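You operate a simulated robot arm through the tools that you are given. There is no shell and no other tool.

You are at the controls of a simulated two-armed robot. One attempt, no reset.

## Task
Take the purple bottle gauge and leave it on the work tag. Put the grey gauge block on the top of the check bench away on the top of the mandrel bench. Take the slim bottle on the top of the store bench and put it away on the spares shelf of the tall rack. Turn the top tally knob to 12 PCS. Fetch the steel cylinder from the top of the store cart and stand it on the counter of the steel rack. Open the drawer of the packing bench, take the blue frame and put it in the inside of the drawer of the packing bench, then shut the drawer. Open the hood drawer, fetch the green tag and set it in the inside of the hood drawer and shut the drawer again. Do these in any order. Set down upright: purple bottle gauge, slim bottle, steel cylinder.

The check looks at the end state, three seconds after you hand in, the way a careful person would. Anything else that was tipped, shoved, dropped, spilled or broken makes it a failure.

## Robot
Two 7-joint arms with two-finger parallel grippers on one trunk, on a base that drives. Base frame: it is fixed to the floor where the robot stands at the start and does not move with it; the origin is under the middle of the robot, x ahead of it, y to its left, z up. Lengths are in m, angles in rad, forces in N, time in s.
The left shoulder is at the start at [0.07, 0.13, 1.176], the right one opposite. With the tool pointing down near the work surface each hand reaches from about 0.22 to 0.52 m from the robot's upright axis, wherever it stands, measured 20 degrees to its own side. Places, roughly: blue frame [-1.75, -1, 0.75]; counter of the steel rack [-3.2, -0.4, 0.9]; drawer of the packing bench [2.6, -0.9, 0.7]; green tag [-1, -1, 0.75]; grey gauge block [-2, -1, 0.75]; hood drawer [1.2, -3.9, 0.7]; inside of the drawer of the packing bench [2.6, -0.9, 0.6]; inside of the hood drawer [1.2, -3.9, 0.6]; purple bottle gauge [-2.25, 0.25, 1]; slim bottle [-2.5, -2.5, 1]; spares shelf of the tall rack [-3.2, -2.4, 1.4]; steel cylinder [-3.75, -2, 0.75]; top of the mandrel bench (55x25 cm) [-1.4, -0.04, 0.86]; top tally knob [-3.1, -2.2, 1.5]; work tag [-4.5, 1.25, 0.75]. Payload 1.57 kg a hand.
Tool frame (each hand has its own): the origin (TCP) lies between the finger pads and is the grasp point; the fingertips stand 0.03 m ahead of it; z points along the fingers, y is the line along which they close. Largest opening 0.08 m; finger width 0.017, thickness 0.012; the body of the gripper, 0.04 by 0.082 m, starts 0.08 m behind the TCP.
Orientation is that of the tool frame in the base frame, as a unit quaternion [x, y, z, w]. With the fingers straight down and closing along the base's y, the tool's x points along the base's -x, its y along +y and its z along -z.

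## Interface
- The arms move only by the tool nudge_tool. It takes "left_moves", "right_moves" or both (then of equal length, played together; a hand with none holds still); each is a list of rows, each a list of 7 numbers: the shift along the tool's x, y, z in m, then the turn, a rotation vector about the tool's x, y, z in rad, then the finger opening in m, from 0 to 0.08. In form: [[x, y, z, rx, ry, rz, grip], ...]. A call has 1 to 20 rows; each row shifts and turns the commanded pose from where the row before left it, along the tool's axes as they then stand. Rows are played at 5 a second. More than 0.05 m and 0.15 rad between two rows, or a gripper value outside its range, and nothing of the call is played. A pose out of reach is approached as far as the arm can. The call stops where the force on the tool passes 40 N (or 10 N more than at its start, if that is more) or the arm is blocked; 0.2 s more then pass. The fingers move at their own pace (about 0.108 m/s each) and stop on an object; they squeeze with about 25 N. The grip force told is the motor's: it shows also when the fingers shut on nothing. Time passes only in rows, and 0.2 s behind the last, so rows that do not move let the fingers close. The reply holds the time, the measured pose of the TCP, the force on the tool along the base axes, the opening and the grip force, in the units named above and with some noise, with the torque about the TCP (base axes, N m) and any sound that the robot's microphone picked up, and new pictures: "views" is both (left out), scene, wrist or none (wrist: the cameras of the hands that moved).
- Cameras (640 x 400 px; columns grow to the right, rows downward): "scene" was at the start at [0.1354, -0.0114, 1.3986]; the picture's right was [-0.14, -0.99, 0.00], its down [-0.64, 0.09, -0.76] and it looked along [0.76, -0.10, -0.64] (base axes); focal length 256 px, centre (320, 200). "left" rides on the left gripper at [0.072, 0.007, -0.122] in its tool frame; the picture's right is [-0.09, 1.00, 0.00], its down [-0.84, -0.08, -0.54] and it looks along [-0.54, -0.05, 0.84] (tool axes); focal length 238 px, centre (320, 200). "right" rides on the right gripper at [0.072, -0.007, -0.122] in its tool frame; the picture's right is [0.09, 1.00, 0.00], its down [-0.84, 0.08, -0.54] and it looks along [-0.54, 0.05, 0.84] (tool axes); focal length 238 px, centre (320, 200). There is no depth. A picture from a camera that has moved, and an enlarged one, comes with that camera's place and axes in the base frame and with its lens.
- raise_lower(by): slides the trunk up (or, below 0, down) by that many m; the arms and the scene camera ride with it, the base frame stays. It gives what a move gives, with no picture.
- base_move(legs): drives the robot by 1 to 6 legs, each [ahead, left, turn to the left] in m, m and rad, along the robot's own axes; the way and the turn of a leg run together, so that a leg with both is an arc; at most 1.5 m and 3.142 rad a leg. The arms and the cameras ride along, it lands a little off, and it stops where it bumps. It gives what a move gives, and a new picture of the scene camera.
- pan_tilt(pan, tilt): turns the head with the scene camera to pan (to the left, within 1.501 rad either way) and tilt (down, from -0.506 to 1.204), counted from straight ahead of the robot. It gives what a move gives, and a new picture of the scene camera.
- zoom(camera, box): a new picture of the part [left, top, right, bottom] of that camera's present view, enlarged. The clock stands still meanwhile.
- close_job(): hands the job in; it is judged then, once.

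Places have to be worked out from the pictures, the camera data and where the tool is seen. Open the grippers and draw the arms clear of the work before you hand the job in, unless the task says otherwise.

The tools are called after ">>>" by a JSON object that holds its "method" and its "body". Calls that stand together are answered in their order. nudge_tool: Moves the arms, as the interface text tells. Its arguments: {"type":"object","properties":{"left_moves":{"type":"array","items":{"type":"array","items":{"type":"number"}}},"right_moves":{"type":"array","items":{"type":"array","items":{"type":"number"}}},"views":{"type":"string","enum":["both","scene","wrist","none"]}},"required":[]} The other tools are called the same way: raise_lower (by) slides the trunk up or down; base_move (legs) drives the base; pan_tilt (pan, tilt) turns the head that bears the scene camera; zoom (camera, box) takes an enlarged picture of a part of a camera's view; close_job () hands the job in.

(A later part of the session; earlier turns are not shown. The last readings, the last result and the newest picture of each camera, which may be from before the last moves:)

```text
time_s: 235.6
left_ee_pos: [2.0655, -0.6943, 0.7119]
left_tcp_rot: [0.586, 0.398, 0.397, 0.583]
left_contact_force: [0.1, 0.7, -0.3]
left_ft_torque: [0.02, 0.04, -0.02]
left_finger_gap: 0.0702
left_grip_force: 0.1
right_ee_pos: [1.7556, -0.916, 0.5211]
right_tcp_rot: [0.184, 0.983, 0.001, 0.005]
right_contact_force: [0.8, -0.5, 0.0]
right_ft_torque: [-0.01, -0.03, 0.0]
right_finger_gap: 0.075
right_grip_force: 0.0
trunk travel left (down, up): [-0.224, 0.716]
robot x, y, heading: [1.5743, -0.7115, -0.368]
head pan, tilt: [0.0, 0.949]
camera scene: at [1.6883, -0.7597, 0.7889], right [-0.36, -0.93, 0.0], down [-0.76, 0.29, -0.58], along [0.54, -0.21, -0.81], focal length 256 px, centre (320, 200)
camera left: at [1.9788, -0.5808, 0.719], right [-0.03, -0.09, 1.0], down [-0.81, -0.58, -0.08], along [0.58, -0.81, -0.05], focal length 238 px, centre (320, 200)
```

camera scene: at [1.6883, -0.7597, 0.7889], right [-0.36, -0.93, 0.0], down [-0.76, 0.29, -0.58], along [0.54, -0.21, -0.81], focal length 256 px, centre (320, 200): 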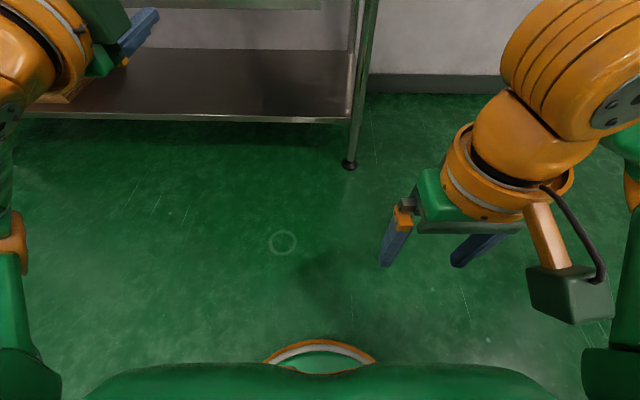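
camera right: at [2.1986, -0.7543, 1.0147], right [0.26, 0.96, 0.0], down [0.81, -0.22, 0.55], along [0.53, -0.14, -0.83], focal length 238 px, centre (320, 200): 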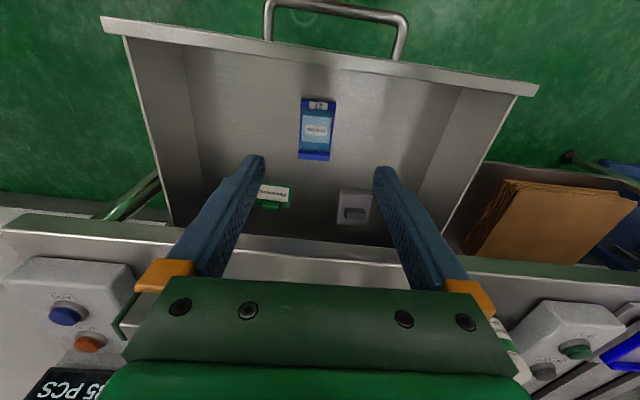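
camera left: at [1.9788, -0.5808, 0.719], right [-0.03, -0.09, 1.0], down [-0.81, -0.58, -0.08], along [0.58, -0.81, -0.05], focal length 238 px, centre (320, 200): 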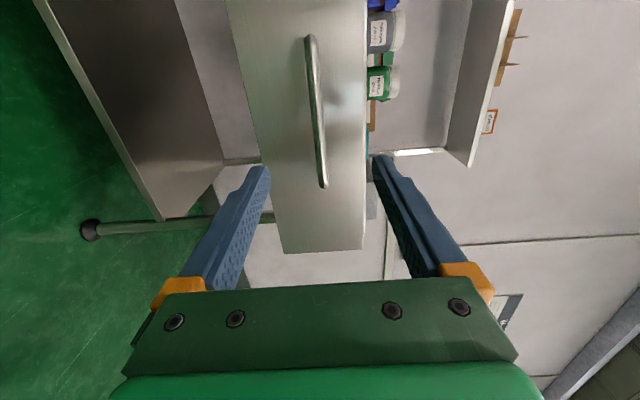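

Aligned with the bar. I drive ahead 0.3 m to push the drawer in.

>>> {"method": "base_move", "body": {"legs": [[0.3, 0.009, 0.0]]}}

>>> {"method": "base_move", "body": {"legs": [[0.08, 0.0, 0.0]]}}

>>> {"method": "nudge_tool", "body": {"left_moves": [[0, 0, 0, 0, 0, 0, 0.07]], "views": "wrist"}}

```text
time_s: 237.6
left_ee_pos: [2.3504, -0.7948, 0.7116]
left_tcp_rot: [0.586, 0.398, 0.398, 0.583]
left_contact_force: [-0.3, 0.3, 1.4]
left_ft_torque: [0.04, 0.02, 0.03]
left_finger_gap: 0.0702
left_grip_force: 0.0
right_ee_pos: [2.0373, -1.0154, 0.5202]
right_tcp_rot: [0.184, 0.983, 0.001, 0.005]
right_contact_force: [-0.1, 0.2, 0.3]
right_ft_torque: [0.02, -0.02, -0.03]
right_finger_gap: 0.0752
right_grip_force: 0.0
trunk travel left (down, up): [-0.224, 0.716]
robot x, y, heading: [1.8549, -0.8162, -0.368]
head pan, tilt: [0.0, 0.949]
camera scene: at [1.9719, -0.8601, 0.7889], right [-0.36, -0.93, 0.0], down [-0.76, 0.29, -0.58], along [0.54, -0.21, -0.81], focal length 256 px, centre (320, 200)
```

scene: 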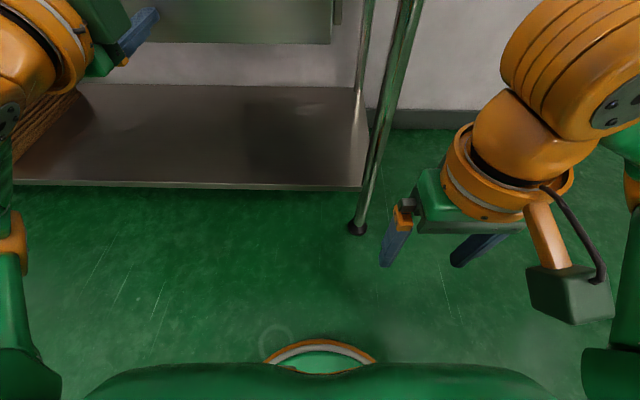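

```text
time_s: 238.7
left_ee_pos: [2.4042, -0.8138, 0.713]
left_tcp_rot: [0.586, 0.396, 0.398, 0.585]
left_contact_force: [-11.9, 5.3, -0.7]
left_ft_torque: [-0.22, -0.06, -0.14]
left_finger_gap: 0.0673
left_grip_force: 0.1
right_ee_pos: [2.097, -1.0377, 0.5214]
right_tcp_rot: [0.183, 0.983, 0.0, 0.008]
right_contact_force: [-0.2, 1.0, -0.6]
right_ft_torque: [-0.03, 0.03, 0.01]
right_finger_gap: 0.075
right_grip_force: 0.0
trunk travel left (down, up): [-0.224, 0.716]
robot x, y, heading: [1.9133, -0.8403, -0.366]
head pan, tilt: [0.0, 0.949]
stopped in leg 1: the force on the tool passed its limit at 126 N (the readings are from after the stop); the commanded pose is now the measured one
camera scene: at [2.0292, -0.8817, 0.7895], right [-0.36, -0.93, 0.0], down [-0.76, 0.29, -0.59], along [0.55, -0.21, -0.81], focal length 256 px, centre (320, 200)
```

scene: 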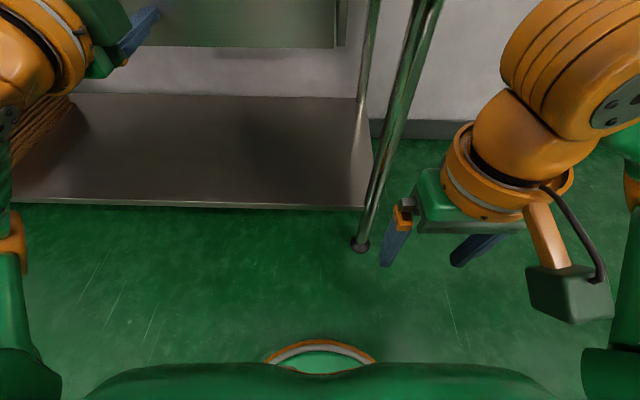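

```text
time_s: 239.1
left_ee_pos: [2.4033, -0.8145, 0.7141]
left_tcp_rot: [0.586, 0.395, 0.399, 0.585]
left_contact_force: [-13.0, 5.1, -0.6]
left_ft_torque: [-0.1, -0.29, -0.11]
left_finger_gap: 0.0676
left_grip_force: 0.2
right_ee_pos: [2.0971, -1.038, 0.521]
right_tcp_rot: [0.183, 0.983, 0.001, 0.008]
right_contact_force: [-0.5, -0.3, -0.1]
right_ft_torque: [0.0, 0.0, 0.01]
right_finger_gap: 0.0748
right_grip_force: 0.1
trunk travel left (down, up): [-0.224, 0.716]
robot x, y, heading: [1.9155, -0.8374, -0.363]
head pan, tilt: [0.0, 0.949]
camera left: at [2.3175, -0.7027, 0.7203], right [-0.04, -0.09, 1.0], down [-0.81, -0.58, -0.08], along [0.58, -0.81, -0.05], focal length 238 px, centre (320, 200)
```

left: 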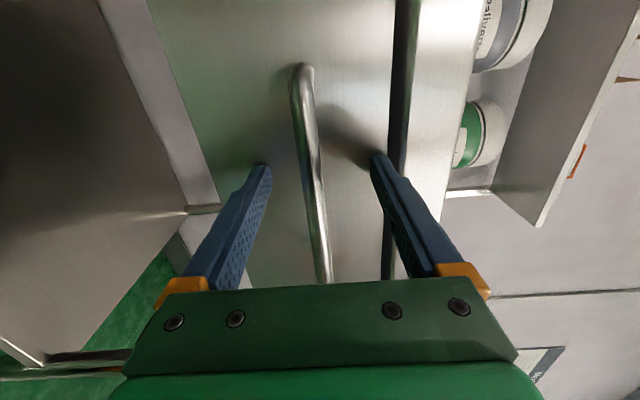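

The drawer is fully shut at its initial position. I back off, raise the trunk, and check the bench.

>>> {"method": "base_move", "body": {"legs": [[-0.22, 0.0, 0.0]]}}

>>> {"method": "raise_lower", "body": {"by": 0.4}}

>>> {"method": "raise_lower", "body": {"by": 0.19}}

>>> {"method": "pan_tilt", "body": {"pan": 0.1, "tilt": 0.7}}

```text
time_s: 240.8
left_ee_pos: [2.1984, -0.7367, 0.711]
left_tcp_rot: [0.588, 0.396, 0.396, 0.583]
left_contact_force: [0.4, -0.3, -0.4]
left_ft_torque: [-0.01, -0.05, -0.02]
left_finger_gap: 0.0699
left_grip_force: 0.0
right_ee_pos: [1.8914, -0.9591, 0.5212]
right_tcp_rot: [0.184, 0.983, 0.001, 0.005]
right_contact_force: [-0.7, 0.2, -0.2]
right_ft_torque: [-0.01, -0.01, 0.0]
right_finger_gap: 0.0751
right_grip_force: 0.1
trunk travel left (down, up): [-0.224, 0.716]
robot x, y, heading: [1.7077, -0.7595, -0.362]
head pan, tilt: [0.0, 0.949]
camera scene: at [1.8238, -0.8029, 0.7889], right [-0.36, -0.93, 0.0], down [-0.76, 0.29, -0.58], along [0.54, -0.21, -0.81], focal length 256 px, centre (320, 200)
```

scene: 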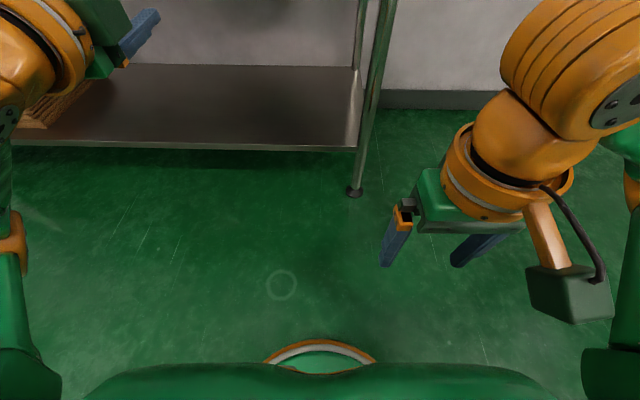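

```text
time_s: 244.6
left_ee_pos: [2.1992, -0.7375, 1.1112]
left_tcp_rot: [0.588, 0.397, 0.397, 0.583]
left_contact_force: [0.2, -0.1, -0.2]
left_ft_torque: [0.02, 0.01, 0.01]
left_finger_gap: 0.0697
left_grip_force: 0.0
right_ee_pos: [1.8919, -0.9585, 0.9208]
right_tcp_rot: [0.184, 0.983, 0.0, 0.006]
right_contact_force: [-0.2, -0.1, 0.5]
right_ft_torque: [0.03, -0.02, 0.03]
right_finger_gap: 0.0748
right_grip_force: 0.1
trunk travel left (down, up): [-0.624, 0.316]
robot x, y, heading: [1.707, -0.7594, -0.364]
head pan, tilt: [0.0, 0.949]
```

```text
time_s: 246.7
left_ee_pos: [2.1986, -0.7367, 1.301]
left_tcp_rot: [0.588, 0.397, 0.396, 0.583]
left_contact_force: [0.3, -0.1, -0.3]
left_ft_torque: [0.02, 0.03, -0.03]
left_finger_gap: 0.0702
left_grip_force: 0.1
right_ee_pos: [1.8906, -0.9596, 1.1107]
right_tcp_rot: [0.184, 0.983, 0.0, 0.006]
right_contact_force: [0.0, 0.3, -0.4]
right_ft_torque: [0.01, 0.01, 0.01]
right_finger_gap: 0.0751
right_grip_force: 0.1
trunk travel left (down, up): [-0.814, 0.126]
robot x, y, heading: [1.7063, -0.7624, -0.37]
head pan, tilt: [0.0, 0.949]
```

```text
time_s: 247.5
left_ee_pos: [2.1988, -0.7363, 1.301]
left_tcp_rot: [0.588, 0.396, 0.396, 0.584]
left_contact_force: [0.3, 0.3, -0.2]
left_ft_torque: [0.02, -0.01, -0.01]
left_finger_gap: 0.07
left_grip_force: 0.1
right_ee_pos: [1.8924, -0.9585, 1.1102]
right_tcp_rot: [0.184, 0.983, 0.002, 0.006]
right_contact_force: [0.7, -0.1, 0.3]
right_ft_torque: [-0.01, -0.03, 0.02]
right_finger_gap: 0.075
right_grip_force: 0.1
trunk travel left (down, up): [-0.814, 0.126]
robot x, y, heading: [1.7079, -0.7554, -0.366]
head pan, tilt: [0.099, 0.7]
camera scene: at [1.838, -0.7993, 1.3986], right [-0.26, -0.96, 0.0], down [-0.62, 0.17, -0.76], along [0.74, -0.2, -0.64], focal length 256 px, centre (320, 200)
```

scene: 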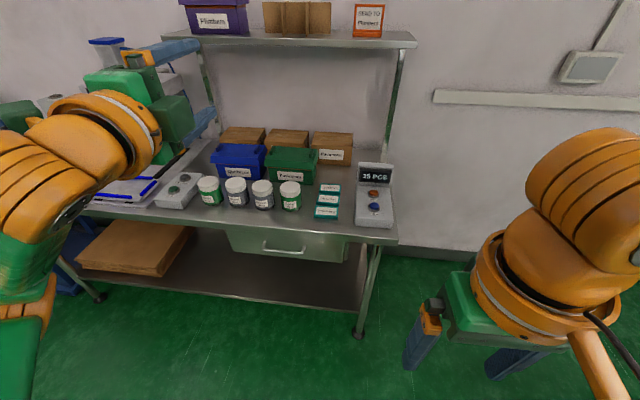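

Packing drawer is shut. Next the slim bottle: I strafe back to the aisle lane, turn around, and drive along to the store bench.

>>> {"method": "base_move", "body": {"legs": [[0.0, -1.1, 0.0], [0.0, -1.0, 0.0], [0.0, 0.0, 3.14], [1.2, 0.0, 0.0]]}}

>>> {"method": "pan_tilt", "body": {"pan": 0.2, "tilt": 0.3}}

```text
time_s: 270.9
left_ee_pos: [-0.6259, -2.3961, 1.3016]
left_tcp_rot: [-0.409, 0.579, 0.574, -0.409]
left_contact_force: [0.1, -1.0, -0.2]
left_ft_torque: [0.02, 0.02, -0.01]
left_finger_gap: 0.0701
left_grip_force: 0.0
right_ee_pos: [-0.3271, -2.1595, 1.1104]
right_tcp_rot: [0.987, -0.162, -0.005, 0.001]
right_contact_force: [-0.2, -0.8, 0.3]
right_ft_torque: [-0.03, -0.03, 0.0]
right_finger_gap: 0.0751
right_grip_force: 0.2
trunk travel left (down, up): [-0.814, 0.126]
robot x, y, heading: [-0.1345, -2.3531, 2.813]
head pan, tilt: [0.099, 0.7]
camera scene: at [-0.2653, -2.3163, 1.3987], right [0.22, 0.97, 0.0], down [0.63, -0.14, -0.77], along [-0.75, 0.17, -0.64], focal length 256 px, centre (320, 200)
```

scene: 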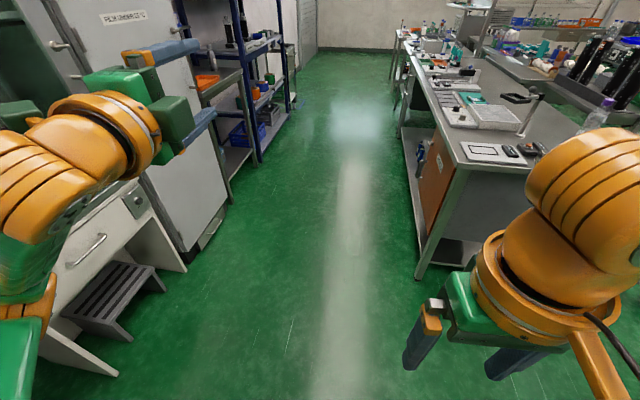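

```text
time_s: 271.8
left_ee_pos: [-0.6259, -2.3955, 1.3014]
left_tcp_rot: [-0.409, 0.579, 0.575, -0.409]
left_contact_force: [-0.3, -0.3, -0.5]
left_ft_torque: [0.02, 0.01, 0.02]
left_finger_gap: 0.07
left_grip_force: 0.1
right_ee_pos: [-0.3283, -2.1607, 1.1105]
right_tcp_rot: [0.987, -0.162, -0.006, 0.001]
right_contact_force: [-0.1, 0.4, 0.2]
right_ft_torque: [0.01, -0.01, 0.02]
right_finger_gap: 0.0751
right_grip_force: 0.1
trunk travel left (down, up): [-0.814, 0.126]
robot x, y, heading: [-0.1379, -2.3508, 2.814]
head pan, tilt: [0.201, 0.3]
camera scene: at [-0.2759, -2.3234, 1.4347], right [0.12, 0.99, 0.0], down [0.29, -0.04, -0.95], along [-0.95, 0.12, -0.3], focal length 256 px, centre (320, 200)
```

scene: 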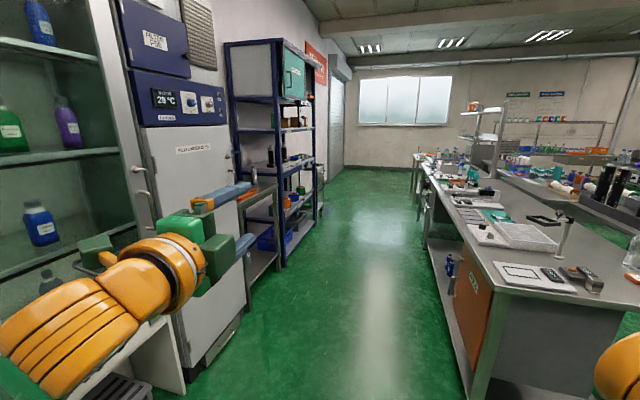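

I drive 2.2 m further, then turn left to face the store bench and blue rack.

>>> {"method": "base_move", "body": {"legs": [[1.1, 0.02, -0.02], [1.05, 0.02, 0.0], [0.0, 0.0, 1.57]]}}

>>> {"method": "pan_tilt", "body": {"pan": 0.0, "tilt": 0.4}}

```text
time_s: 286.1
left_ee_pos: [-2.0959, -2.184, 1.3008]
left_tcp_rot: [0.7, -0.116, -0.113, 0.696]
left_contact_force: [0.1, 0.2, -0.4]
left_ft_torque: [0.0, -0.02, 0.01]
left_finger_gap: 0.0701
left_grip_force: 0.0
right_ee_pos: [-2.3348, -1.8883, 1.1101]
right_tcp_rot: [0.808, 0.589, -0.003, 0.005]
right_contact_force: [0.1, 0.3, -0.2]
right_ft_torque: [0.0, -0.01, -0.03]
right_finger_gap: 0.075
right_grip_force: 0.0
trunk travel left (down, up): [-0.814, 0.126]
robot x, y, heading: [-2.1477, -1.6918, -1.876]
head pan, tilt: [0.201, 0.3]
camera scene: at [-2.1721, -1.8356, 1.4348], right [-0.99, 0.11, 0.0], down [0.03, 0.29, -0.96], along [-0.1, -0.95, -0.3], focal length 256 px, centre (320, 200)
```

scene: 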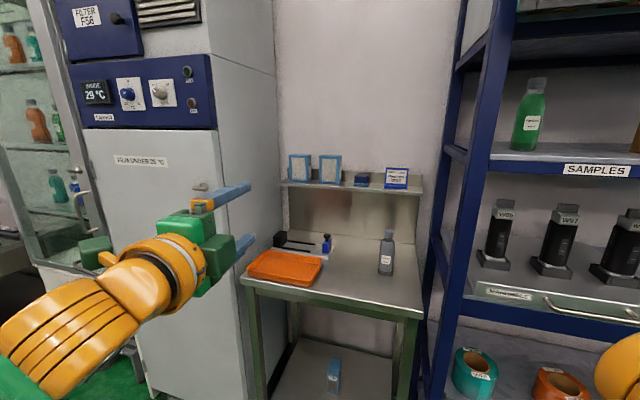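

```text
time_s: 286.9
left_ee_pos: [-2.0949, -2.1838, 1.3013]
left_tcp_rot: [0.699, -0.115, -0.111, 0.697]
left_contact_force: [0.2, -0.1, -0.1]
left_ft_torque: [-0.02, -0.02, -0.01]
left_finger_gap: 0.0701
left_grip_force: 0.0
right_ee_pos: [-2.335, -1.8899, 1.1106]
right_tcp_rot: [0.809, 0.588, -0.004, 0.004]
right_contact_force: [-0.2, -1.0, -0.4]
right_ft_torque: [-0.03, -0.01, 0.03]
right_finger_gap: 0.0749
right_grip_force: 0.0
trunk travel left (down, up): [-0.814, 0.126]
robot x, y, heading: [-2.1466, -1.6974, -1.879]
head pan, tilt: [0.0, 0.4]
camera scene: at [-2.1899, -1.831, 1.4256], right [-0.95, 0.3, 0.0], down [0.12, 0.37, -0.92], along [-0.28, -0.88, -0.39], focal length 256 px, centre (320, 200)
```

scene: 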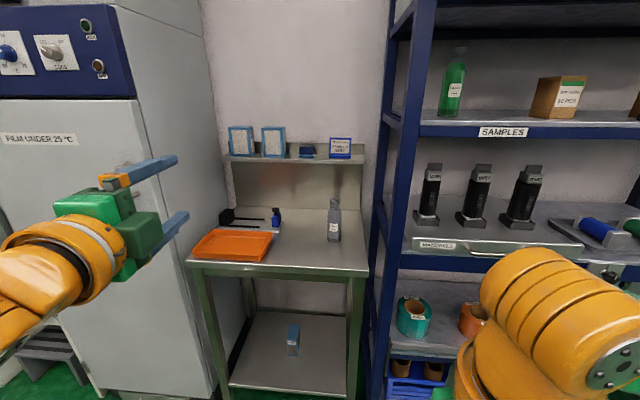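

The slim grey bottle stands on the small bench ahead. I look right along the rack for the spares shelf and tally knobs.

>>> {"method": "pan_tilt", "body": {"pan": -0.75, "tilt": 0.15}}

```text
time_s: 288.0
left_ee_pos: [-2.096, -2.1836, 1.3007]
left_tcp_rot: [0.7, -0.115, -0.113, 0.696]
left_contact_force: [0.4, 0.2, 0.3]
left_ft_torque: [-0.01, 0.01, -0.03]
left_finger_gap: 0.0701
left_grip_force: 0.1
right_ee_pos: [-2.3365, -1.8884, 1.1096]
right_tcp_rot: [0.808, 0.589, -0.003, 0.005]
right_contact_force: [0.5, 0.6, -0.1]
right_ft_torque: [0.02, -0.01, 0.03]
right_finger_gap: 0.0747
right_grip_force: 0.0
trunk travel left (down, up): [-0.814, 0.126]
robot x, y, heading: [-2.1486, -1.6995, -1.878]
head pan, tilt: [-0.75, 0.15]
camera scene: at [-2.2426, -1.7883, 1.4488], right [-0.49, 0.87, 0.0], down [0.13, 0.07, -0.99], along [-0.86, -0.48, -0.15], focal length 256 px, centre (320, 200)
```

scene: 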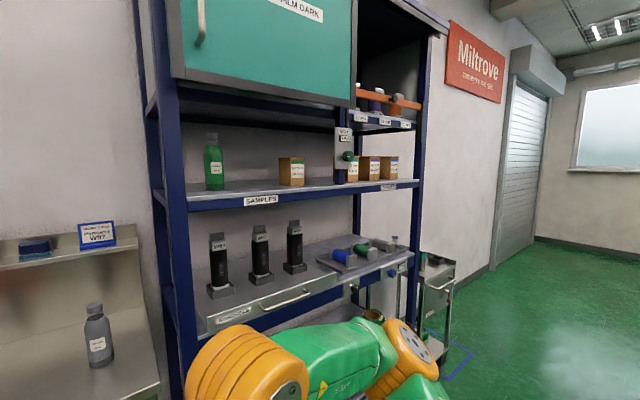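

>>> {"method": "zoom", "body": {"camera": "scene", "box": [280, 80, 440, 180]}}

>>> {"method": "zoom", "body": {"camera": "scene", "box": [280, 200, 480, 325]}}

```text
4.00 times, centred on (360, 130) of scene
camera zoom: at [-2.2426, -1.7883, 1.4488], right [-0.49, 0.87, 0.0], down [0.13, 0.07, -0.99], along [-0.86, -0.48, -0.15], focal length 1023 px, centre (160, 480)
```

zoom: 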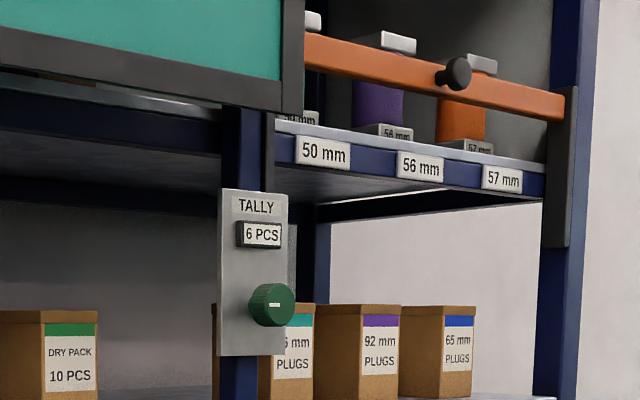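

```text
3.20 times, centred on (380, 262) of scene
camera zoom: at [-2.2426, -1.7883, 1.4488], right [-0.49, 0.87, 0.0], down [0.13, 0.07, -0.99], along [-0.86, -0.48, -0.15], focal length 818 px, centre (128, 0)
```

zoom: 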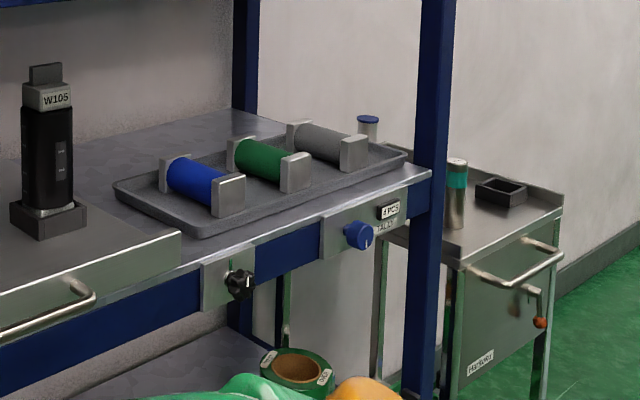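

The green knob under "TALLY 6 PCS" is the top tally knob. I zoom on the shelf label at the right half.

>>> {"method": "zoom", "body": {"camera": "scene", "box": [340, 160, 440, 222]}}

>>> {"method": "zoom", "body": {"camera": "scene", "box": [60, 280, 160, 342]}}

```text
6.40 times, centred on (390, 191) of scene
camera zoom: at [-2.2426, -1.7883, 1.4488], right [-0.49, 0.87, 0.0], down [0.13, 0.07, -0.99], along [-0.86, -0.48, -0.15], focal length 1637 px, centre (-128, 258)
```

zoom: 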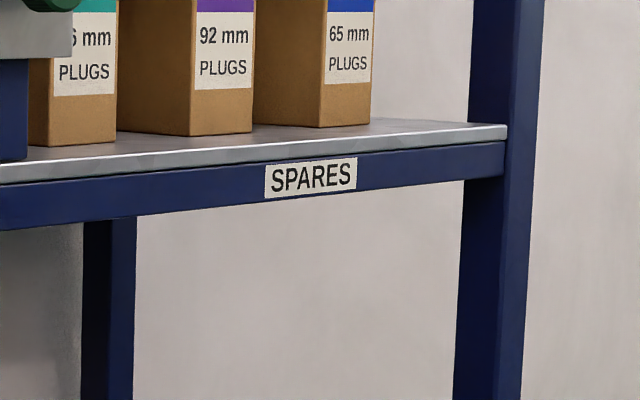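

```text
6.40 times, centred on (110, 311) of scene
camera zoom: at [-2.2426, -1.7883, 1.4488], right [-0.49, 0.87, 0.0], down [0.13, 0.07, -0.99], along [-0.86, -0.48, -0.15], focal length 1637 px, centre (1664, -510)
```

zoom: 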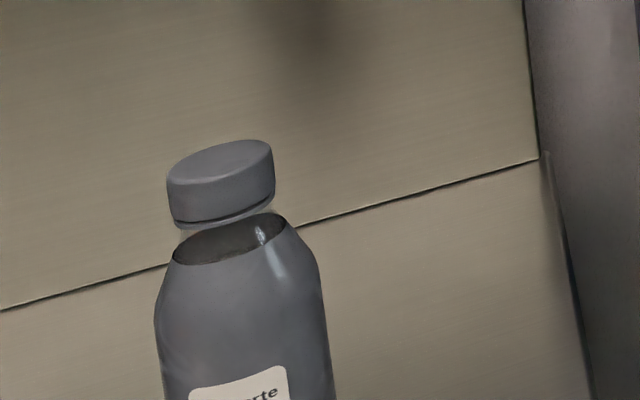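

SPARES is the right part of that shelf. Now I roll the left gripper 90° so its fingers close horizontally (camera on top).

>>> {"method": "nudge_tool", "body": {"left_moves": [[0, 0, 0, 0, 0, 0.1428, 0.08], [0, 0, 0, 0, 0, 0.1428, 0.08], [0, 0, 0, 0, 0, 0.1428, 0.08], [0, 0, 0, 0, 0, 0.1428, 0.08], [0, 0, 0, 0, 0, 0.1428, 0.08], [0, 0, 0, 0, 0, 0.1428, 0.08], [0, 0, 0, 0, 0, 0.1428, 0.08], [0, 0, 0, 0, 0, 0.1428, 0.08], [0, 0, 0, 0, 0, 0.1428, 0.08], [0, 0, 0, 0, 0, 0.1428, 0.08], [0, 0, 0, 0, 0, 0.1428, 0.08]], "views": "wrist"}}

```text
time_s: 290.4
left_ee_pos: [-2.0969, -2.1828, 1.3004]
left_tcp_rot: [-0.412, 0.577, -0.413, -0.572]
left_contact_force: [-0.8, 0.2, 0.2]
left_ft_torque: [0.04, 0.0, 0.02]
left_finger_gap: 0.0802
left_grip_force: 0.1
right_ee_pos: [-2.3358, -1.8889, 1.1092]
right_tcp_rot: [0.808, 0.588, -0.003, 0.003]
right_contact_force: [0.6, -0.3, 0.2]
right_ft_torque: [-0.03, 0.01, -0.02]
right_finger_gap: 0.075
right_grip_force: 0.0
trunk travel left (down, up): [-0.814, 0.126]
robot x, y, heading: [-2.1452, -1.6974, -1.88]
head pan, tilt: [-0.75, 0.15]
camera left: at [-2.0644, -2.0659, 1.3736], right [-0.94, 0.32, -0.1], down [0.25, 0.49, -0.83], along [-0.21, -0.81, -0.54], focal length 238 px, centre (320, 200)
```

left: 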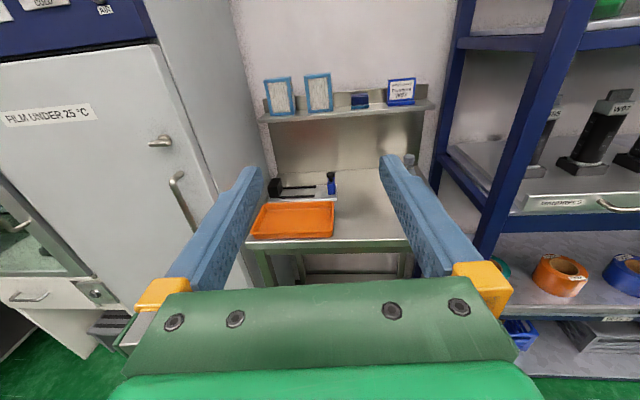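

Triangulated: bottle at (-2.493,-2.62), base z≈0.90, top 1.07. I lower the trunk 0.33 m, then shift right 0.244 m and ahead 0.35 m.

>>> {"method": "raise_lower", "body": {"by": -0.33}}

>>> {"method": "base_move", "body": {"legs": [[0.0, -0.244, 0.0], [0.33, 0.0, 0.0]]}}

>>> {"method": "nudge_tool", "body": {"left_moves": [[0, 0, 0, 0, 0, 0, 0.08]], "views": "both"}}

```text
time_s: 293.6
left_ee_pos: [-2.0957, -2.1834, 0.9707]
left_tcp_rot: [-0.413, 0.577, -0.412, -0.572]
left_contact_force: [0.1, -0.7, 0.6]
left_ft_torque: [0.01, 0.06, -0.05]
left_finger_gap: 0.0799
left_grip_force: 0.1
right_ee_pos: [-2.3362, -1.8893, 0.7807]
right_tcp_rot: [0.808, 0.589, -0.002, 0.005]
right_contact_force: [0.7, 0.0, -0.2]
right_ft_torque: [-0.01, 0.05, -0.02]
right_finger_gap: 0.0749
right_grip_force: 0.0
trunk travel left (down, up): [-0.484, 0.456]
robot x, y, heading: [-2.1443, -1.6968, -1.885]
head pan, tilt: [-0.75, 0.15]
```

```text
time_s: 297.2
left_ee_pos: [-2.4308, -2.4222, 0.9713]
left_tcp_rot: [-0.414, 0.576, -0.413, -0.571]
left_contact_force: [0.1, -0.1, 0.7]
left_ft_torque: [0.04, 0.01, -0.02]
left_finger_gap: 0.0802
left_grip_force: 0.0
right_ee_pos: [-2.6696, -2.1283, 0.7797]
right_tcp_rot: [0.808, 0.589, -0.003, 0.004]
right_contact_force: [0.8, -0.4, 0.0]
right_ft_torque: [0.0, -0.03, 0.0]
right_finger_gap: 0.0749
right_grip_force: 0.0
trunk travel left (down, up): [-0.484, 0.456]
robot x, y, heading: [-2.4822, -1.9349, -1.882]
head pan, tilt: [-0.75, 0.15]
camera scene: at [-2.5769, -2.0269, 1.1188], right [-0.49, 0.87, 0.0], down [0.13, 0.07, -0.99], along [-0.86, -0.48, -0.15], focal length 256 px, centre (320, 200)
```

scene: 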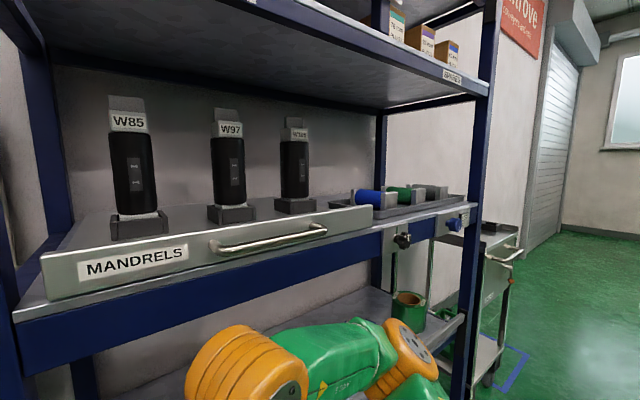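

```text
time_s: 297.6
left_ee_pos: [-2.4289, -2.4221, 0.9717]
left_tcp_rot: [-0.414, 0.576, -0.413, -0.571]
left_contact_force: [0.7, -0.6, -0.3]
left_ft_torque: [0.02, -0.03, 0.0]
left_finger_gap: 0.0802
left_grip_force: 0.3
right_ee_pos: [-2.67, -2.1282, 0.7803]
right_tcp_rot: [0.808, 0.589, -0.003, 0.005]
right_contact_force: [-1.0, -0.3, 0.6]
right_ft_torque: [-0.01, -0.01, 0.03]
right_finger_gap: 0.075
right_grip_force: 0.1
trunk travel left (down, up): [-0.484, 0.456]
robot x, y, heading: [-2.4811, -1.9363, -1.881]
head pan, tilt: [-0.75, 0.15]
camera scene: at [-2.5768, -2.0266, 1.1188], right [-0.49, 0.87, 0.0], down [0.13, 0.07, -0.99], along [-0.86, -0.48, -0.15], focal length 256 px, centre (320, 200)
camera left: at [-2.398, -2.3043, 1.0437], right [-0.94, 0.31, -0.1], down [0.25, 0.49, -0.83], along [-0.22, -0.81, -0.54], focal length 238 px, centre (320, 200)
```

scene: 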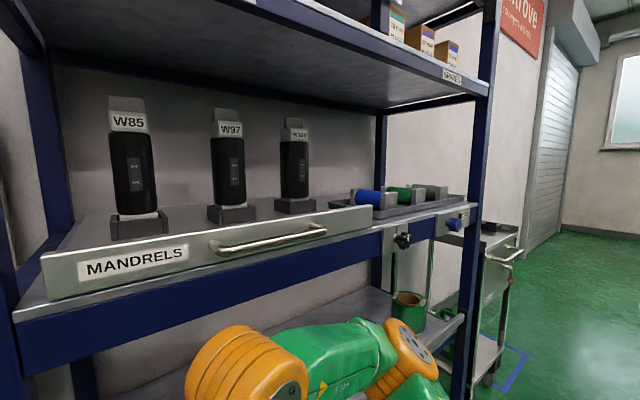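
left: 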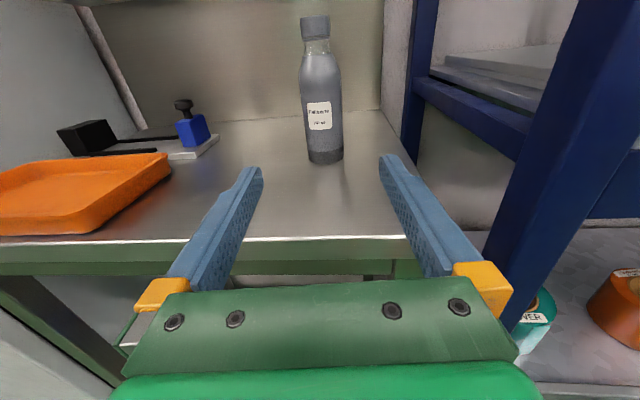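

The bottle is 0.22 m ahead and centred. I raise 1.5 cm for clearance over the bench edge, drive 0.1 m, and check.

>>> {"method": "raise_lower", "body": {"by": 0.015}}

>>> {"method": "base_move", "body": {"legs": [[0.1, -0.007, 0.0]]}}

>>> {"method": "nudge_tool", "body": {"left_moves": [[0, 0, 0.03, 0, 0, 0, 0.08], [0, 0, 0.03, 0, 0, 0, 0.08]], "views": "wrist"}}

```text
time_s: 298.2
left_ee_pos: [-2.4295, -2.4227, 0.9864]
left_tcp_rot: [-0.414, 0.576, -0.413, -0.571]
left_contact_force: [0.7, 0.4, 0.0]
left_ft_torque: [0.0, 0.06, -0.01]
left_finger_gap: 0.08
left_grip_force: 0.1
right_ee_pos: [-2.669, -2.1281, 0.7955]
right_tcp_rot: [0.808, 0.589, -0.003, 0.004]
right_contact_force: [1.1, -0.7, -0.7]
right_ft_torque: [-0.01, 0.01, -0.01]
right_finger_gap: 0.075
right_grip_force: 0.0
trunk travel left (down, up): [-0.499, 0.441]
robot x, y, heading: [-2.4803, -1.9321, -1.877]
head pan, tilt: [-0.75, 0.15]
```

```text
time_s: 299.4
left_ee_pos: [-2.4668, -2.5152, 0.9871]
left_tcp_rot: [-0.413, 0.576, -0.413, -0.571]
left_contact_force: [0.0, 0.6, 0.2]
left_ft_torque: [0.01, 0.03, -0.01]
left_finger_gap: 0.0799
left_grip_force: 0.2
right_ee_pos: [-2.708, -2.222, 0.7968]
right_tcp_rot: [0.808, 0.589, -0.004, 0.005]
right_contact_force: [0.2, -0.9, -0.2]
right_ft_torque: [0.01, 0.01, 0.0]
right_finger_gap: 0.0751
right_grip_force: 0.1
trunk travel left (down, up): [-0.499, 0.441]
robot x, y, heading: [-2.5173, -2.0278, -1.883]
head pan, tilt: [-0.75, 0.15]
camera scene: at [-2.614, -2.1202, 1.1338], right [-0.49, 0.87, 0.0], down [0.13, 0.07, -0.99], along [-0.86, -0.48, -0.15], focal length 256 px, centre (320, 200)
```

scene: 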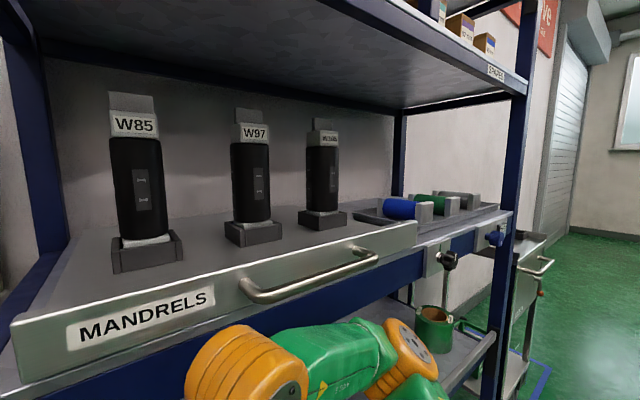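

```text
time_s: 300.0
left_ee_pos: [-2.4879, -2.5739, 0.9873]
left_tcp_rot: [-0.413, 0.576, -0.413, -0.572]
left_contact_force: [1.0, -0.5, -1.1]
left_ft_torque: [-0.04, 0.01, -0.02]
left_finger_gap: 0.08
left_grip_force: 0.0
right_ee_pos: [-2.7076, -2.2223, 0.7947]
right_tcp_rot: [0.808, 0.589, -0.002, 0.005]
right_contact_force: [-0.4, 0.1, 0.5]
right_ft_torque: [-0.01, 0.01, 0.03]
right_finger_gap: 0.0751
right_grip_force: 0.1
trunk travel left (down, up): [-0.499, 0.441]
robot x, y, heading: [-2.5167, -2.0253, -1.883]
head pan, tilt: [-0.75, 0.15]
camera left: at [-2.4556, -2.4569, 1.0594], right [-0.94, 0.32, -0.1], down [0.25, 0.49, -0.83], along [-0.22, -0.81, -0.54], focal length 238 px, centre (320, 200)
```

left: 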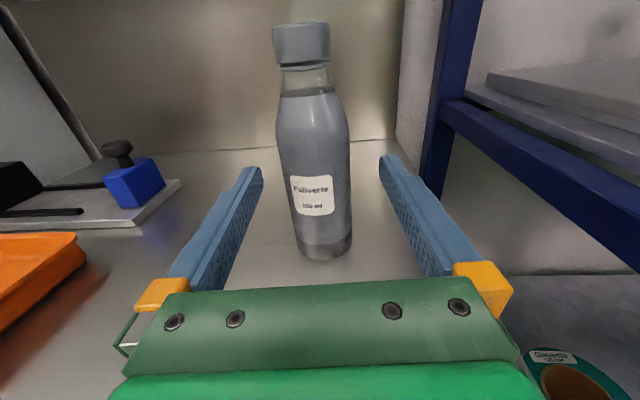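

Bottle is centred; 0.05 m more ahead, then close.

>>> {"method": "nudge_tool", "body": {"left_moves": [[0, 0, 0.025, 0, 0, 0, 0.08], [0, 0, 0.025, 0, 0, 0, 0.08], [0, 0, 0, 0, 0, 0, 0.03], [0, 0, 0, 0, 0, 0, 0.03], [0, 0, 0, 0, 0, 0, 0.03], [0, 0, 0, 0, 0, 0, 0.03]], "views": "wrist"}}

```text
time_s: 301.4
left_ee_pos: [-2.5018, -2.6216, 0.9854]
left_tcp_rot: [-0.414, 0.576, -0.413, -0.571]
left_contact_force: [-0.3, -0.6, -0.3]
left_ft_torque: [-0.04, 0.09, 0.03]
left_finger_gap: 0.0508
left_grip_force: 25.7
right_ee_pos: [-2.7076, -2.2215, 0.7952]
right_tcp_rot: [0.808, 0.589, -0.003, 0.005]
right_contact_force: [0.2, -0.5, -0.1]
right_ft_torque: [0.02, 0.01, -0.03]
right_finger_gap: 0.0751
right_grip_force: 0.1
trunk travel left (down, up): [-0.499, 0.441]
robot x, y, heading: [-2.5195, -2.0231, -1.879]
head pan, tilt: [-0.75, 0.15]
camera left: at [-2.4693, -2.504, 1.058], right [-0.94, 0.32, -0.1], down [0.25, 0.49, -0.83], along [-0.22, -0.81, -0.54], focal length 238 px, centre (320, 200)
```

left: 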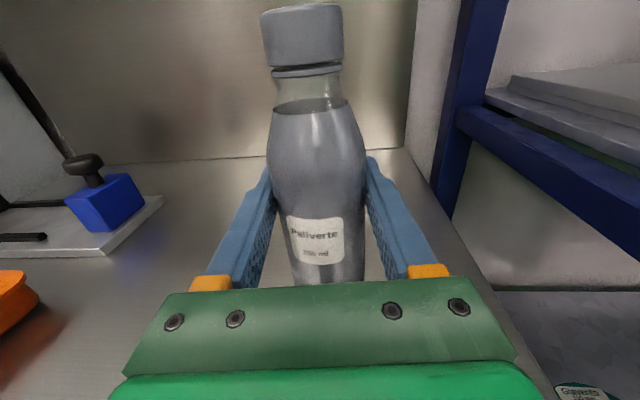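

The bottle is gripped (gap 0.051). I lift 4 cm, back out 0.4 m, then raise for the shelf.

>>> {"method": "raise_lower", "body": {"by": 0.04}}

>>> {"method": "base_move", "body": {"legs": [[-0.42, 0.0, 0.0]]}}

>>> {"method": "raise_lower", "body": {"by": 0.4}}

>>> {"method": "pan_tilt", "body": {"pan": -0.6, "tilt": 0.3}}

```text
time_s: 302.2
left_ee_pos: [-2.5014, -2.6223, 1.0246]
left_tcp_rot: [-0.414, 0.576, -0.413, -0.571]
left_contact_force: [-0.3, -0.2, -3.1]
left_ft_torque: [0.0, 0.01, 0.0]
left_finger_gap: 0.0506
left_grip_force: 25.0
right_ee_pos: [-2.7064, -2.2218, 0.835]
right_tcp_rot: [0.809, 0.588, -0.003, 0.004]
right_contact_force: [0.2, 0.4, -0.3]
right_ft_torque: [-0.02, 0.01, -0.01]
right_finger_gap: 0.0751
right_grip_force: 0.0
trunk travel left (down, up): [-0.539, 0.401]
robot x, y, heading: [-2.5211, -2.0261, -1.883]
head pan, tilt: [-0.75, 0.15]
```

```text
time_s: 304.8
left_ee_pos: [-2.3706, -2.2122, 1.0247]
left_tcp_rot: [-0.413, 0.576, -0.413, -0.572]
left_contact_force: [0.1, 0.3, -1.8]
left_ft_torque: [0.03, 0.01, 0.0]
left_finger_gap: 0.0505
left_grip_force: 24.9
right_ee_pos: [-2.5776, -1.8129, 0.836]
right_tcp_rot: [0.808, 0.589, -0.002, 0.004]
right_contact_force: [-0.5, -0.6, 0.4]
right_ft_torque: [-0.01, 0.0, -0.02]
right_finger_gap: 0.0751
right_grip_force: 0.1
trunk travel left (down, up): [-0.539, 0.401]
robot x, y, heading: [-2.3896, -1.6162, -1.875]
head pan, tilt: [-0.75, 0.15]
camera scene: at [-2.4839, -1.7124, 1.1737], right [-0.49, 0.87, 0.0], down [0.13, 0.07, -0.99], along [-0.86, -0.49, -0.15], focal length 256 px, centre (320, 200)
```

scene: 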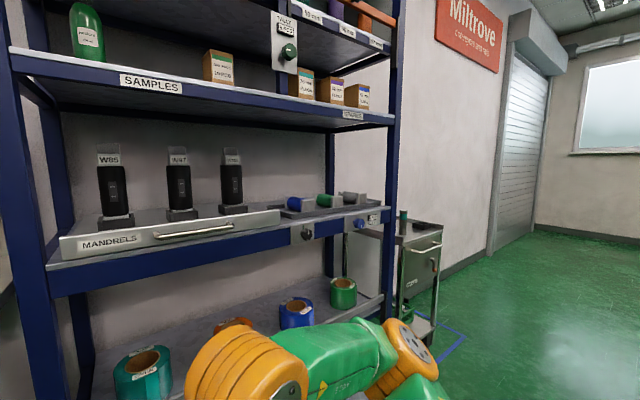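

```text
time_s: 308.7
left_ee_pos: [-2.3714, -2.213, 1.4252]
left_tcp_rot: [-0.414, 0.576, -0.413, -0.571]
left_contact_force: [-0.5, -1.0, -2.7]
left_ft_torque: [-0.04, 0.02, 0.01]
left_finger_gap: 0.0508
left_grip_force: 25.0
right_ee_pos: [-2.5776, -1.8145, 1.2349]
right_tcp_rot: [0.808, 0.589, -0.002, 0.004]
right_contact_force: [-0.3, -0.5, 0.3]
right_ft_torque: [0.03, -0.01, -0.01]
right_finger_gap: 0.0752
right_grip_force: 0.0
trunk travel left (down, up): [-0.939, 0.001]
robot x, y, heading: [-2.3869, -1.6193, -1.879]
head pan, tilt: [-0.75, 0.15]
```

```text
time_s: 309.4
left_ee_pos: [-2.3693, -2.2141, 1.4262]
left_tcp_rot: [-0.414, 0.576, -0.413, -0.571]
left_contact_force: [0.4, -0.6, -3.1]
left_ft_torque: [-0.02, 0.03, 0.02]
left_finger_gap: 0.0506
left_grip_force: 24.8
right_ee_pos: [-2.5767, -1.8143, 1.2355]
right_tcp_rot: [0.808, 0.59, -0.002, 0.004]
right_contact_force: [0.9, -0.2, 1.0]
right_ft_torque: [0.03, 0.01, 0.01]
right_finger_gap: 0.0753
right_grip_force: 0.0
trunk travel left (down, up): [-0.939, 0.001]
robot x, y, heading: [-2.391, -1.617, -1.875]
head pan, tilt: [-0.6, 0.3]
camera scene: at [-2.4767, -1.7247, 1.5597], right [-0.62, 0.79, 0.0], down [0.23, 0.18, -0.96], along [-0.75, -0.59, -0.3], focal length 256 px, centre (320, 200)
```

scene: 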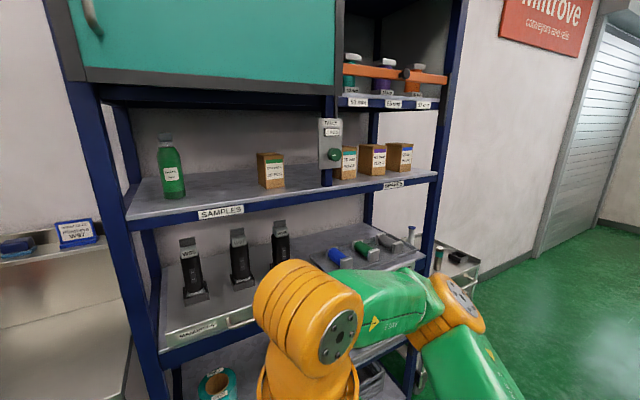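

From two heights: SPARES shelf rim at about (-3.36,-2.075,1.336), knob at (-3.085,-2.15,1.463). I strafe right along the rack to face the spares section.

>>> {"method": "base_move", "body": {"legs": [[-0.05, -0.81, 0.0], [0.0, 0.0, -0.09]]}}

>>> {"method": "pan_tilt", "body": {"pan": 0.1, "tilt": 0.25}}

```text
time_s: 314.3
left_ee_pos: [-3.1942, -1.9201, 1.4243]
left_tcp_rot: [-0.394, 0.59, -0.392, -0.586]
left_contact_force: [0.4, -0.4, -3.7]
left_ft_torque: [-0.01, -0.02, 0.0]
left_finger_gap: 0.0509
left_grip_force: 25.1
right_ee_pos: [-3.3703, -1.5067, 1.2352]
right_tcp_rot: [0.829, 0.559, -0.004, 0.003]
right_contact_force: [0.4, -1.5, 0.8]
right_ft_torque: [0.01, 0.05, 0.0]
right_finger_gap: 0.075
right_grip_force: 0.1
trunk travel left (down, up): [-0.939, 0.001]
robot x, y, heading: [-3.1713, -1.3266, -1.952]
head pan, tilt: [-0.6, 0.3]
camera scene: at [-3.2639, -1.425, 1.5598], right [-0.56, 0.83, 0.0], down [0.24, 0.17, -0.96], along [-0.79, -0.53, -0.29], focal length 256 px, centre (320, 200)
```

scene: 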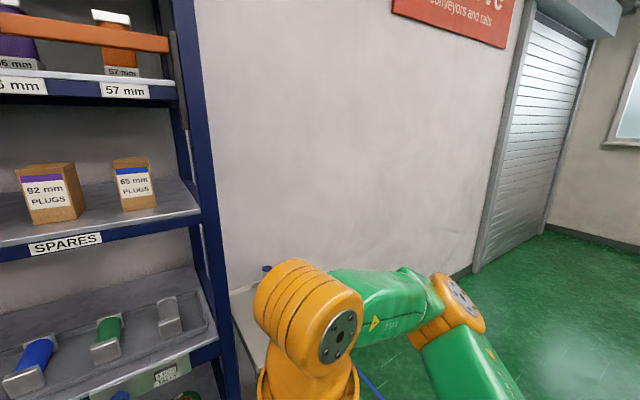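

```text
time_s: 315.4
left_ee_pos: [-3.1974, -1.919, 1.4245]
left_tcp_rot: [-0.393, 0.59, -0.393, -0.586]
left_contact_force: [-0.3, -0.8, -3.1]
left_ft_torque: [-0.01, -0.02, 0.01]
left_finger_gap: 0.0507
left_grip_force: 25.3
right_ee_pos: [-3.3736, -1.5051, 1.2334]
right_tcp_rot: [0.829, 0.559, -0.003, 0.004]
right_contact_force: [0.5, -0.5, -1.1]
right_ft_torque: [0.05, -0.01, 0.01]
right_finger_gap: 0.075
right_grip_force: 0.0
trunk travel left (down, up): [-0.939, 0.001]
robot x, y, heading: [-3.1722, -1.3259, -1.952]
head pan, tilt: [0.099, 0.25]
camera scene: at [-3.216, -1.4616, 1.5644], right [-0.96, 0.28, 0.0], down [0.07, 0.24, -0.97], along [-0.27, -0.93, -0.25], focal length 256 px, centre (320, 200)
```

scene: 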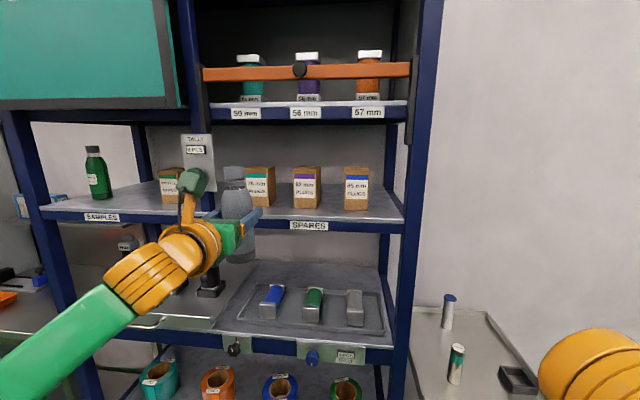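

I see the spares section clearly: boxes with ~8 cm of free shelf in front. I'll stand the bottle at the front before the gap between the 92 mm and 65 mm boxes, about (-3.428,-2.088). First raise the hand 5 cm.

>>> {"method": "nudge_tool", "body": {"left_moves": [[0.02, 0, 0, 0, 0, 0, 0.03], [0.02, 0, 0, 0, 0, 0, 0.03], [0.01, 0, 0, 0, 0, 0, 0.03], [0, 0, 0, 0, 0, 0, 0.03]], "views": "both"}}

```text
time_s: 316.4
left_ee_pos: [-3.1978, -1.922, 1.4747]
left_tcp_rot: [-0.393, 0.59, -0.392, -0.586]
left_contact_force: [-0.3, 0.9, -2.4]
left_ft_torque: [0.0, 0.01, 0.0]
left_finger_gap: 0.0508
left_grip_force: 24.9
right_ee_pos: [-3.3741, -1.5051, 1.2355]
right_tcp_rot: [0.829, 0.559, -0.002, 0.003]
right_contact_force: [0.1, 0.1, 0.4]
right_ft_torque: [0.0, -0.03, 0.03]
right_finger_gap: 0.0753
right_grip_force: 0.0
trunk travel left (down, up): [-0.939, 0.001]
robot x, y, heading: [-3.1725, -1.3244, -1.947]
head pan, tilt: [0.099, 0.25]
camera scene: at [-3.215, -1.4622, 1.5644], right [-0.96, 0.28, 0.0], down [0.07, 0.24, -0.97], along [-0.27, -0.93, -0.25], focal length 256 px, centre (320, 200)
camera left: at [-3.1565, -1.8061, 1.5475], right [-0.92, 0.38, -0.09], down [0.28, 0.48, -0.83], along [-0.27, -0.79, -0.55], focal length 238 px, centre (320, 200)
```

scene: 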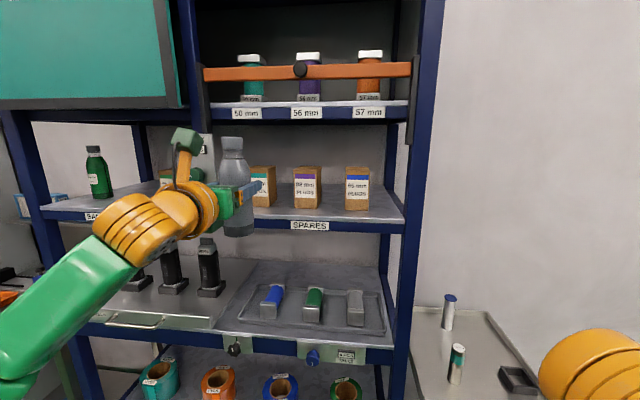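
left: 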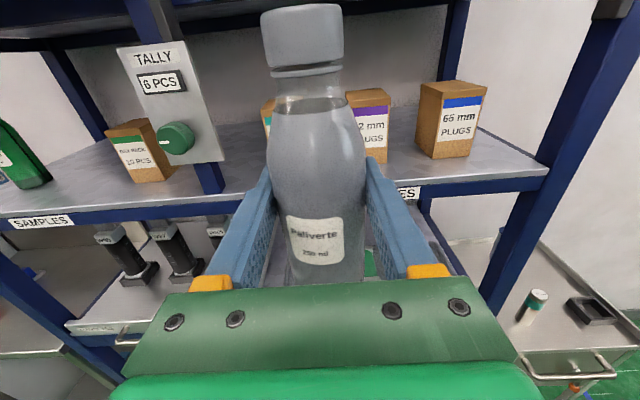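

Left camera confirms the gap at about (-3.435,-2.122). I shift the base right 0.152 m and ahead 0.13 m.

>>> {"method": "base_move", "body": {"legs": [[0.0, -0.152, 0.0], [0.13, 0.0, 0.0]]}}

>>> {"method": "nudge_tool", "body": {"left_moves": [[0, 0, 0, 0, 0, 0, 0.03]], "views": "both"}}

```text
time_s: 318.6
left_ee_pos: [-3.3808, -1.9796, 1.4772]
left_tcp_rot: [-0.394, 0.588, -0.395, -0.586]
left_contact_force: [-0.7, 0.0, -2.9]
left_ft_torque: [0.01, 0.0, 0.0]
left_finger_gap: 0.0508
left_grip_force: 24.8
right_ee_pos: [-3.558, -1.5679, 1.2366]
right_tcp_rot: [0.828, 0.561, -0.005, 0.005]
right_contact_force: [-0.4, 1.0, 0.3]
right_ft_torque: [-0.04, 0.03, 0.04]
right_finger_gap: 0.0748
right_grip_force: 0.0
trunk travel left (down, up): [-0.939, 0.001]
robot x, y, heading: [-3.3591, -1.3902, -1.947]
head pan, tilt: [0.099, 0.25]
camera scene: at [-3.4009, -1.5216, 1.5652], right [-0.96, 0.27, 0.0], down [0.07, 0.23, -0.97], along [-0.27, -0.93, -0.24], focal length 256 px, centre (320, 200)
```

scene: 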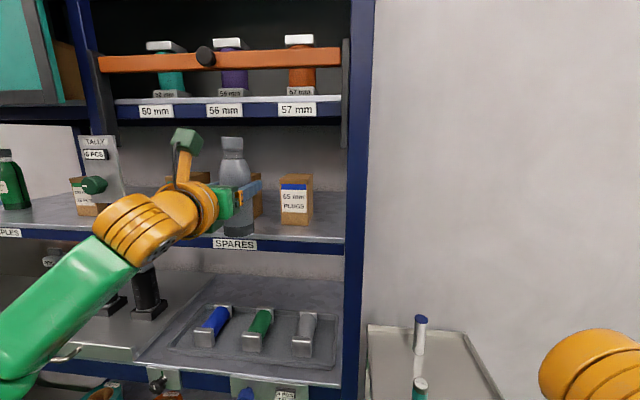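

```text
time_s: 319.1
left_ee_pos: [-3.3828, -1.9908, 1.4735]
left_tcp_rot: [-0.394, 0.59, -0.392, -0.585]
left_contact_force: [-0.3, 0.1, -2.7]
left_ft_torque: [0.01, -0.01, -0.01]
left_finger_gap: 0.0506
left_grip_force: 25.0
right_ee_pos: [-3.5606, -1.5749, 1.2357]
right_tcp_rot: [0.828, 0.56, -0.003, 0.004]
right_contact_force: [-0.3, -0.4, -0.3]
right_ft_torque: [0.06, 0.01, -0.01]
right_finger_gap: 0.0752
right_grip_force: 0.0
trunk travel left (down, up): [-0.939, 0.001]
robot x, y, heading: [-3.3615, -1.3903, -1.949]
head pan, tilt: [0.099, 0.25]
camera scene: at [-3.4034, -1.5315, 1.5641], right [-0.96, 0.27, 0.0], down [0.07, 0.24, -0.97], along [-0.27, -0.93, -0.25], focal length 256 px, centre (320, 200)
camera left: at [-3.3435, -1.8752, 1.5464], right [-0.92, 0.38, -0.09], down [0.28, 0.48, -0.83], along [-0.27, -0.79, -0.55], focal length 238 px, centre (320, 200)
```

scene: 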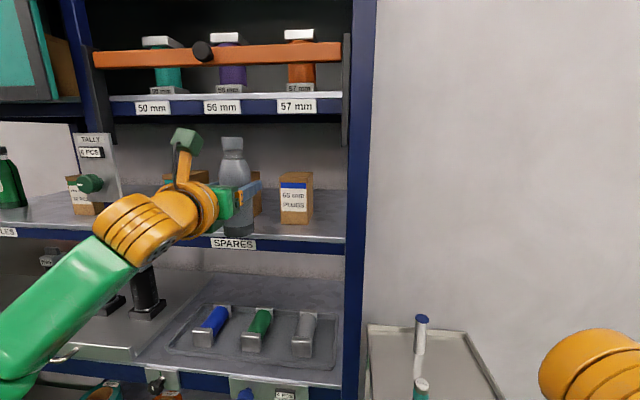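
left: 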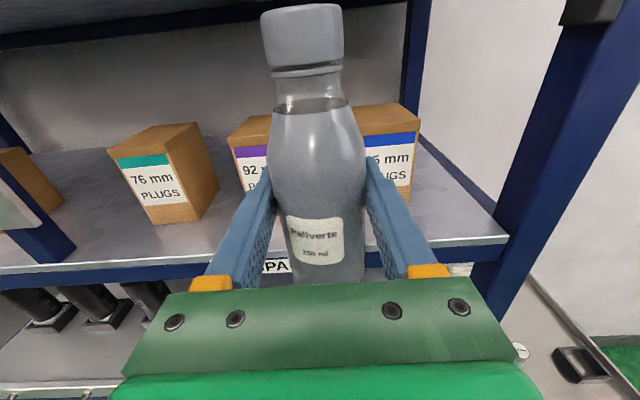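

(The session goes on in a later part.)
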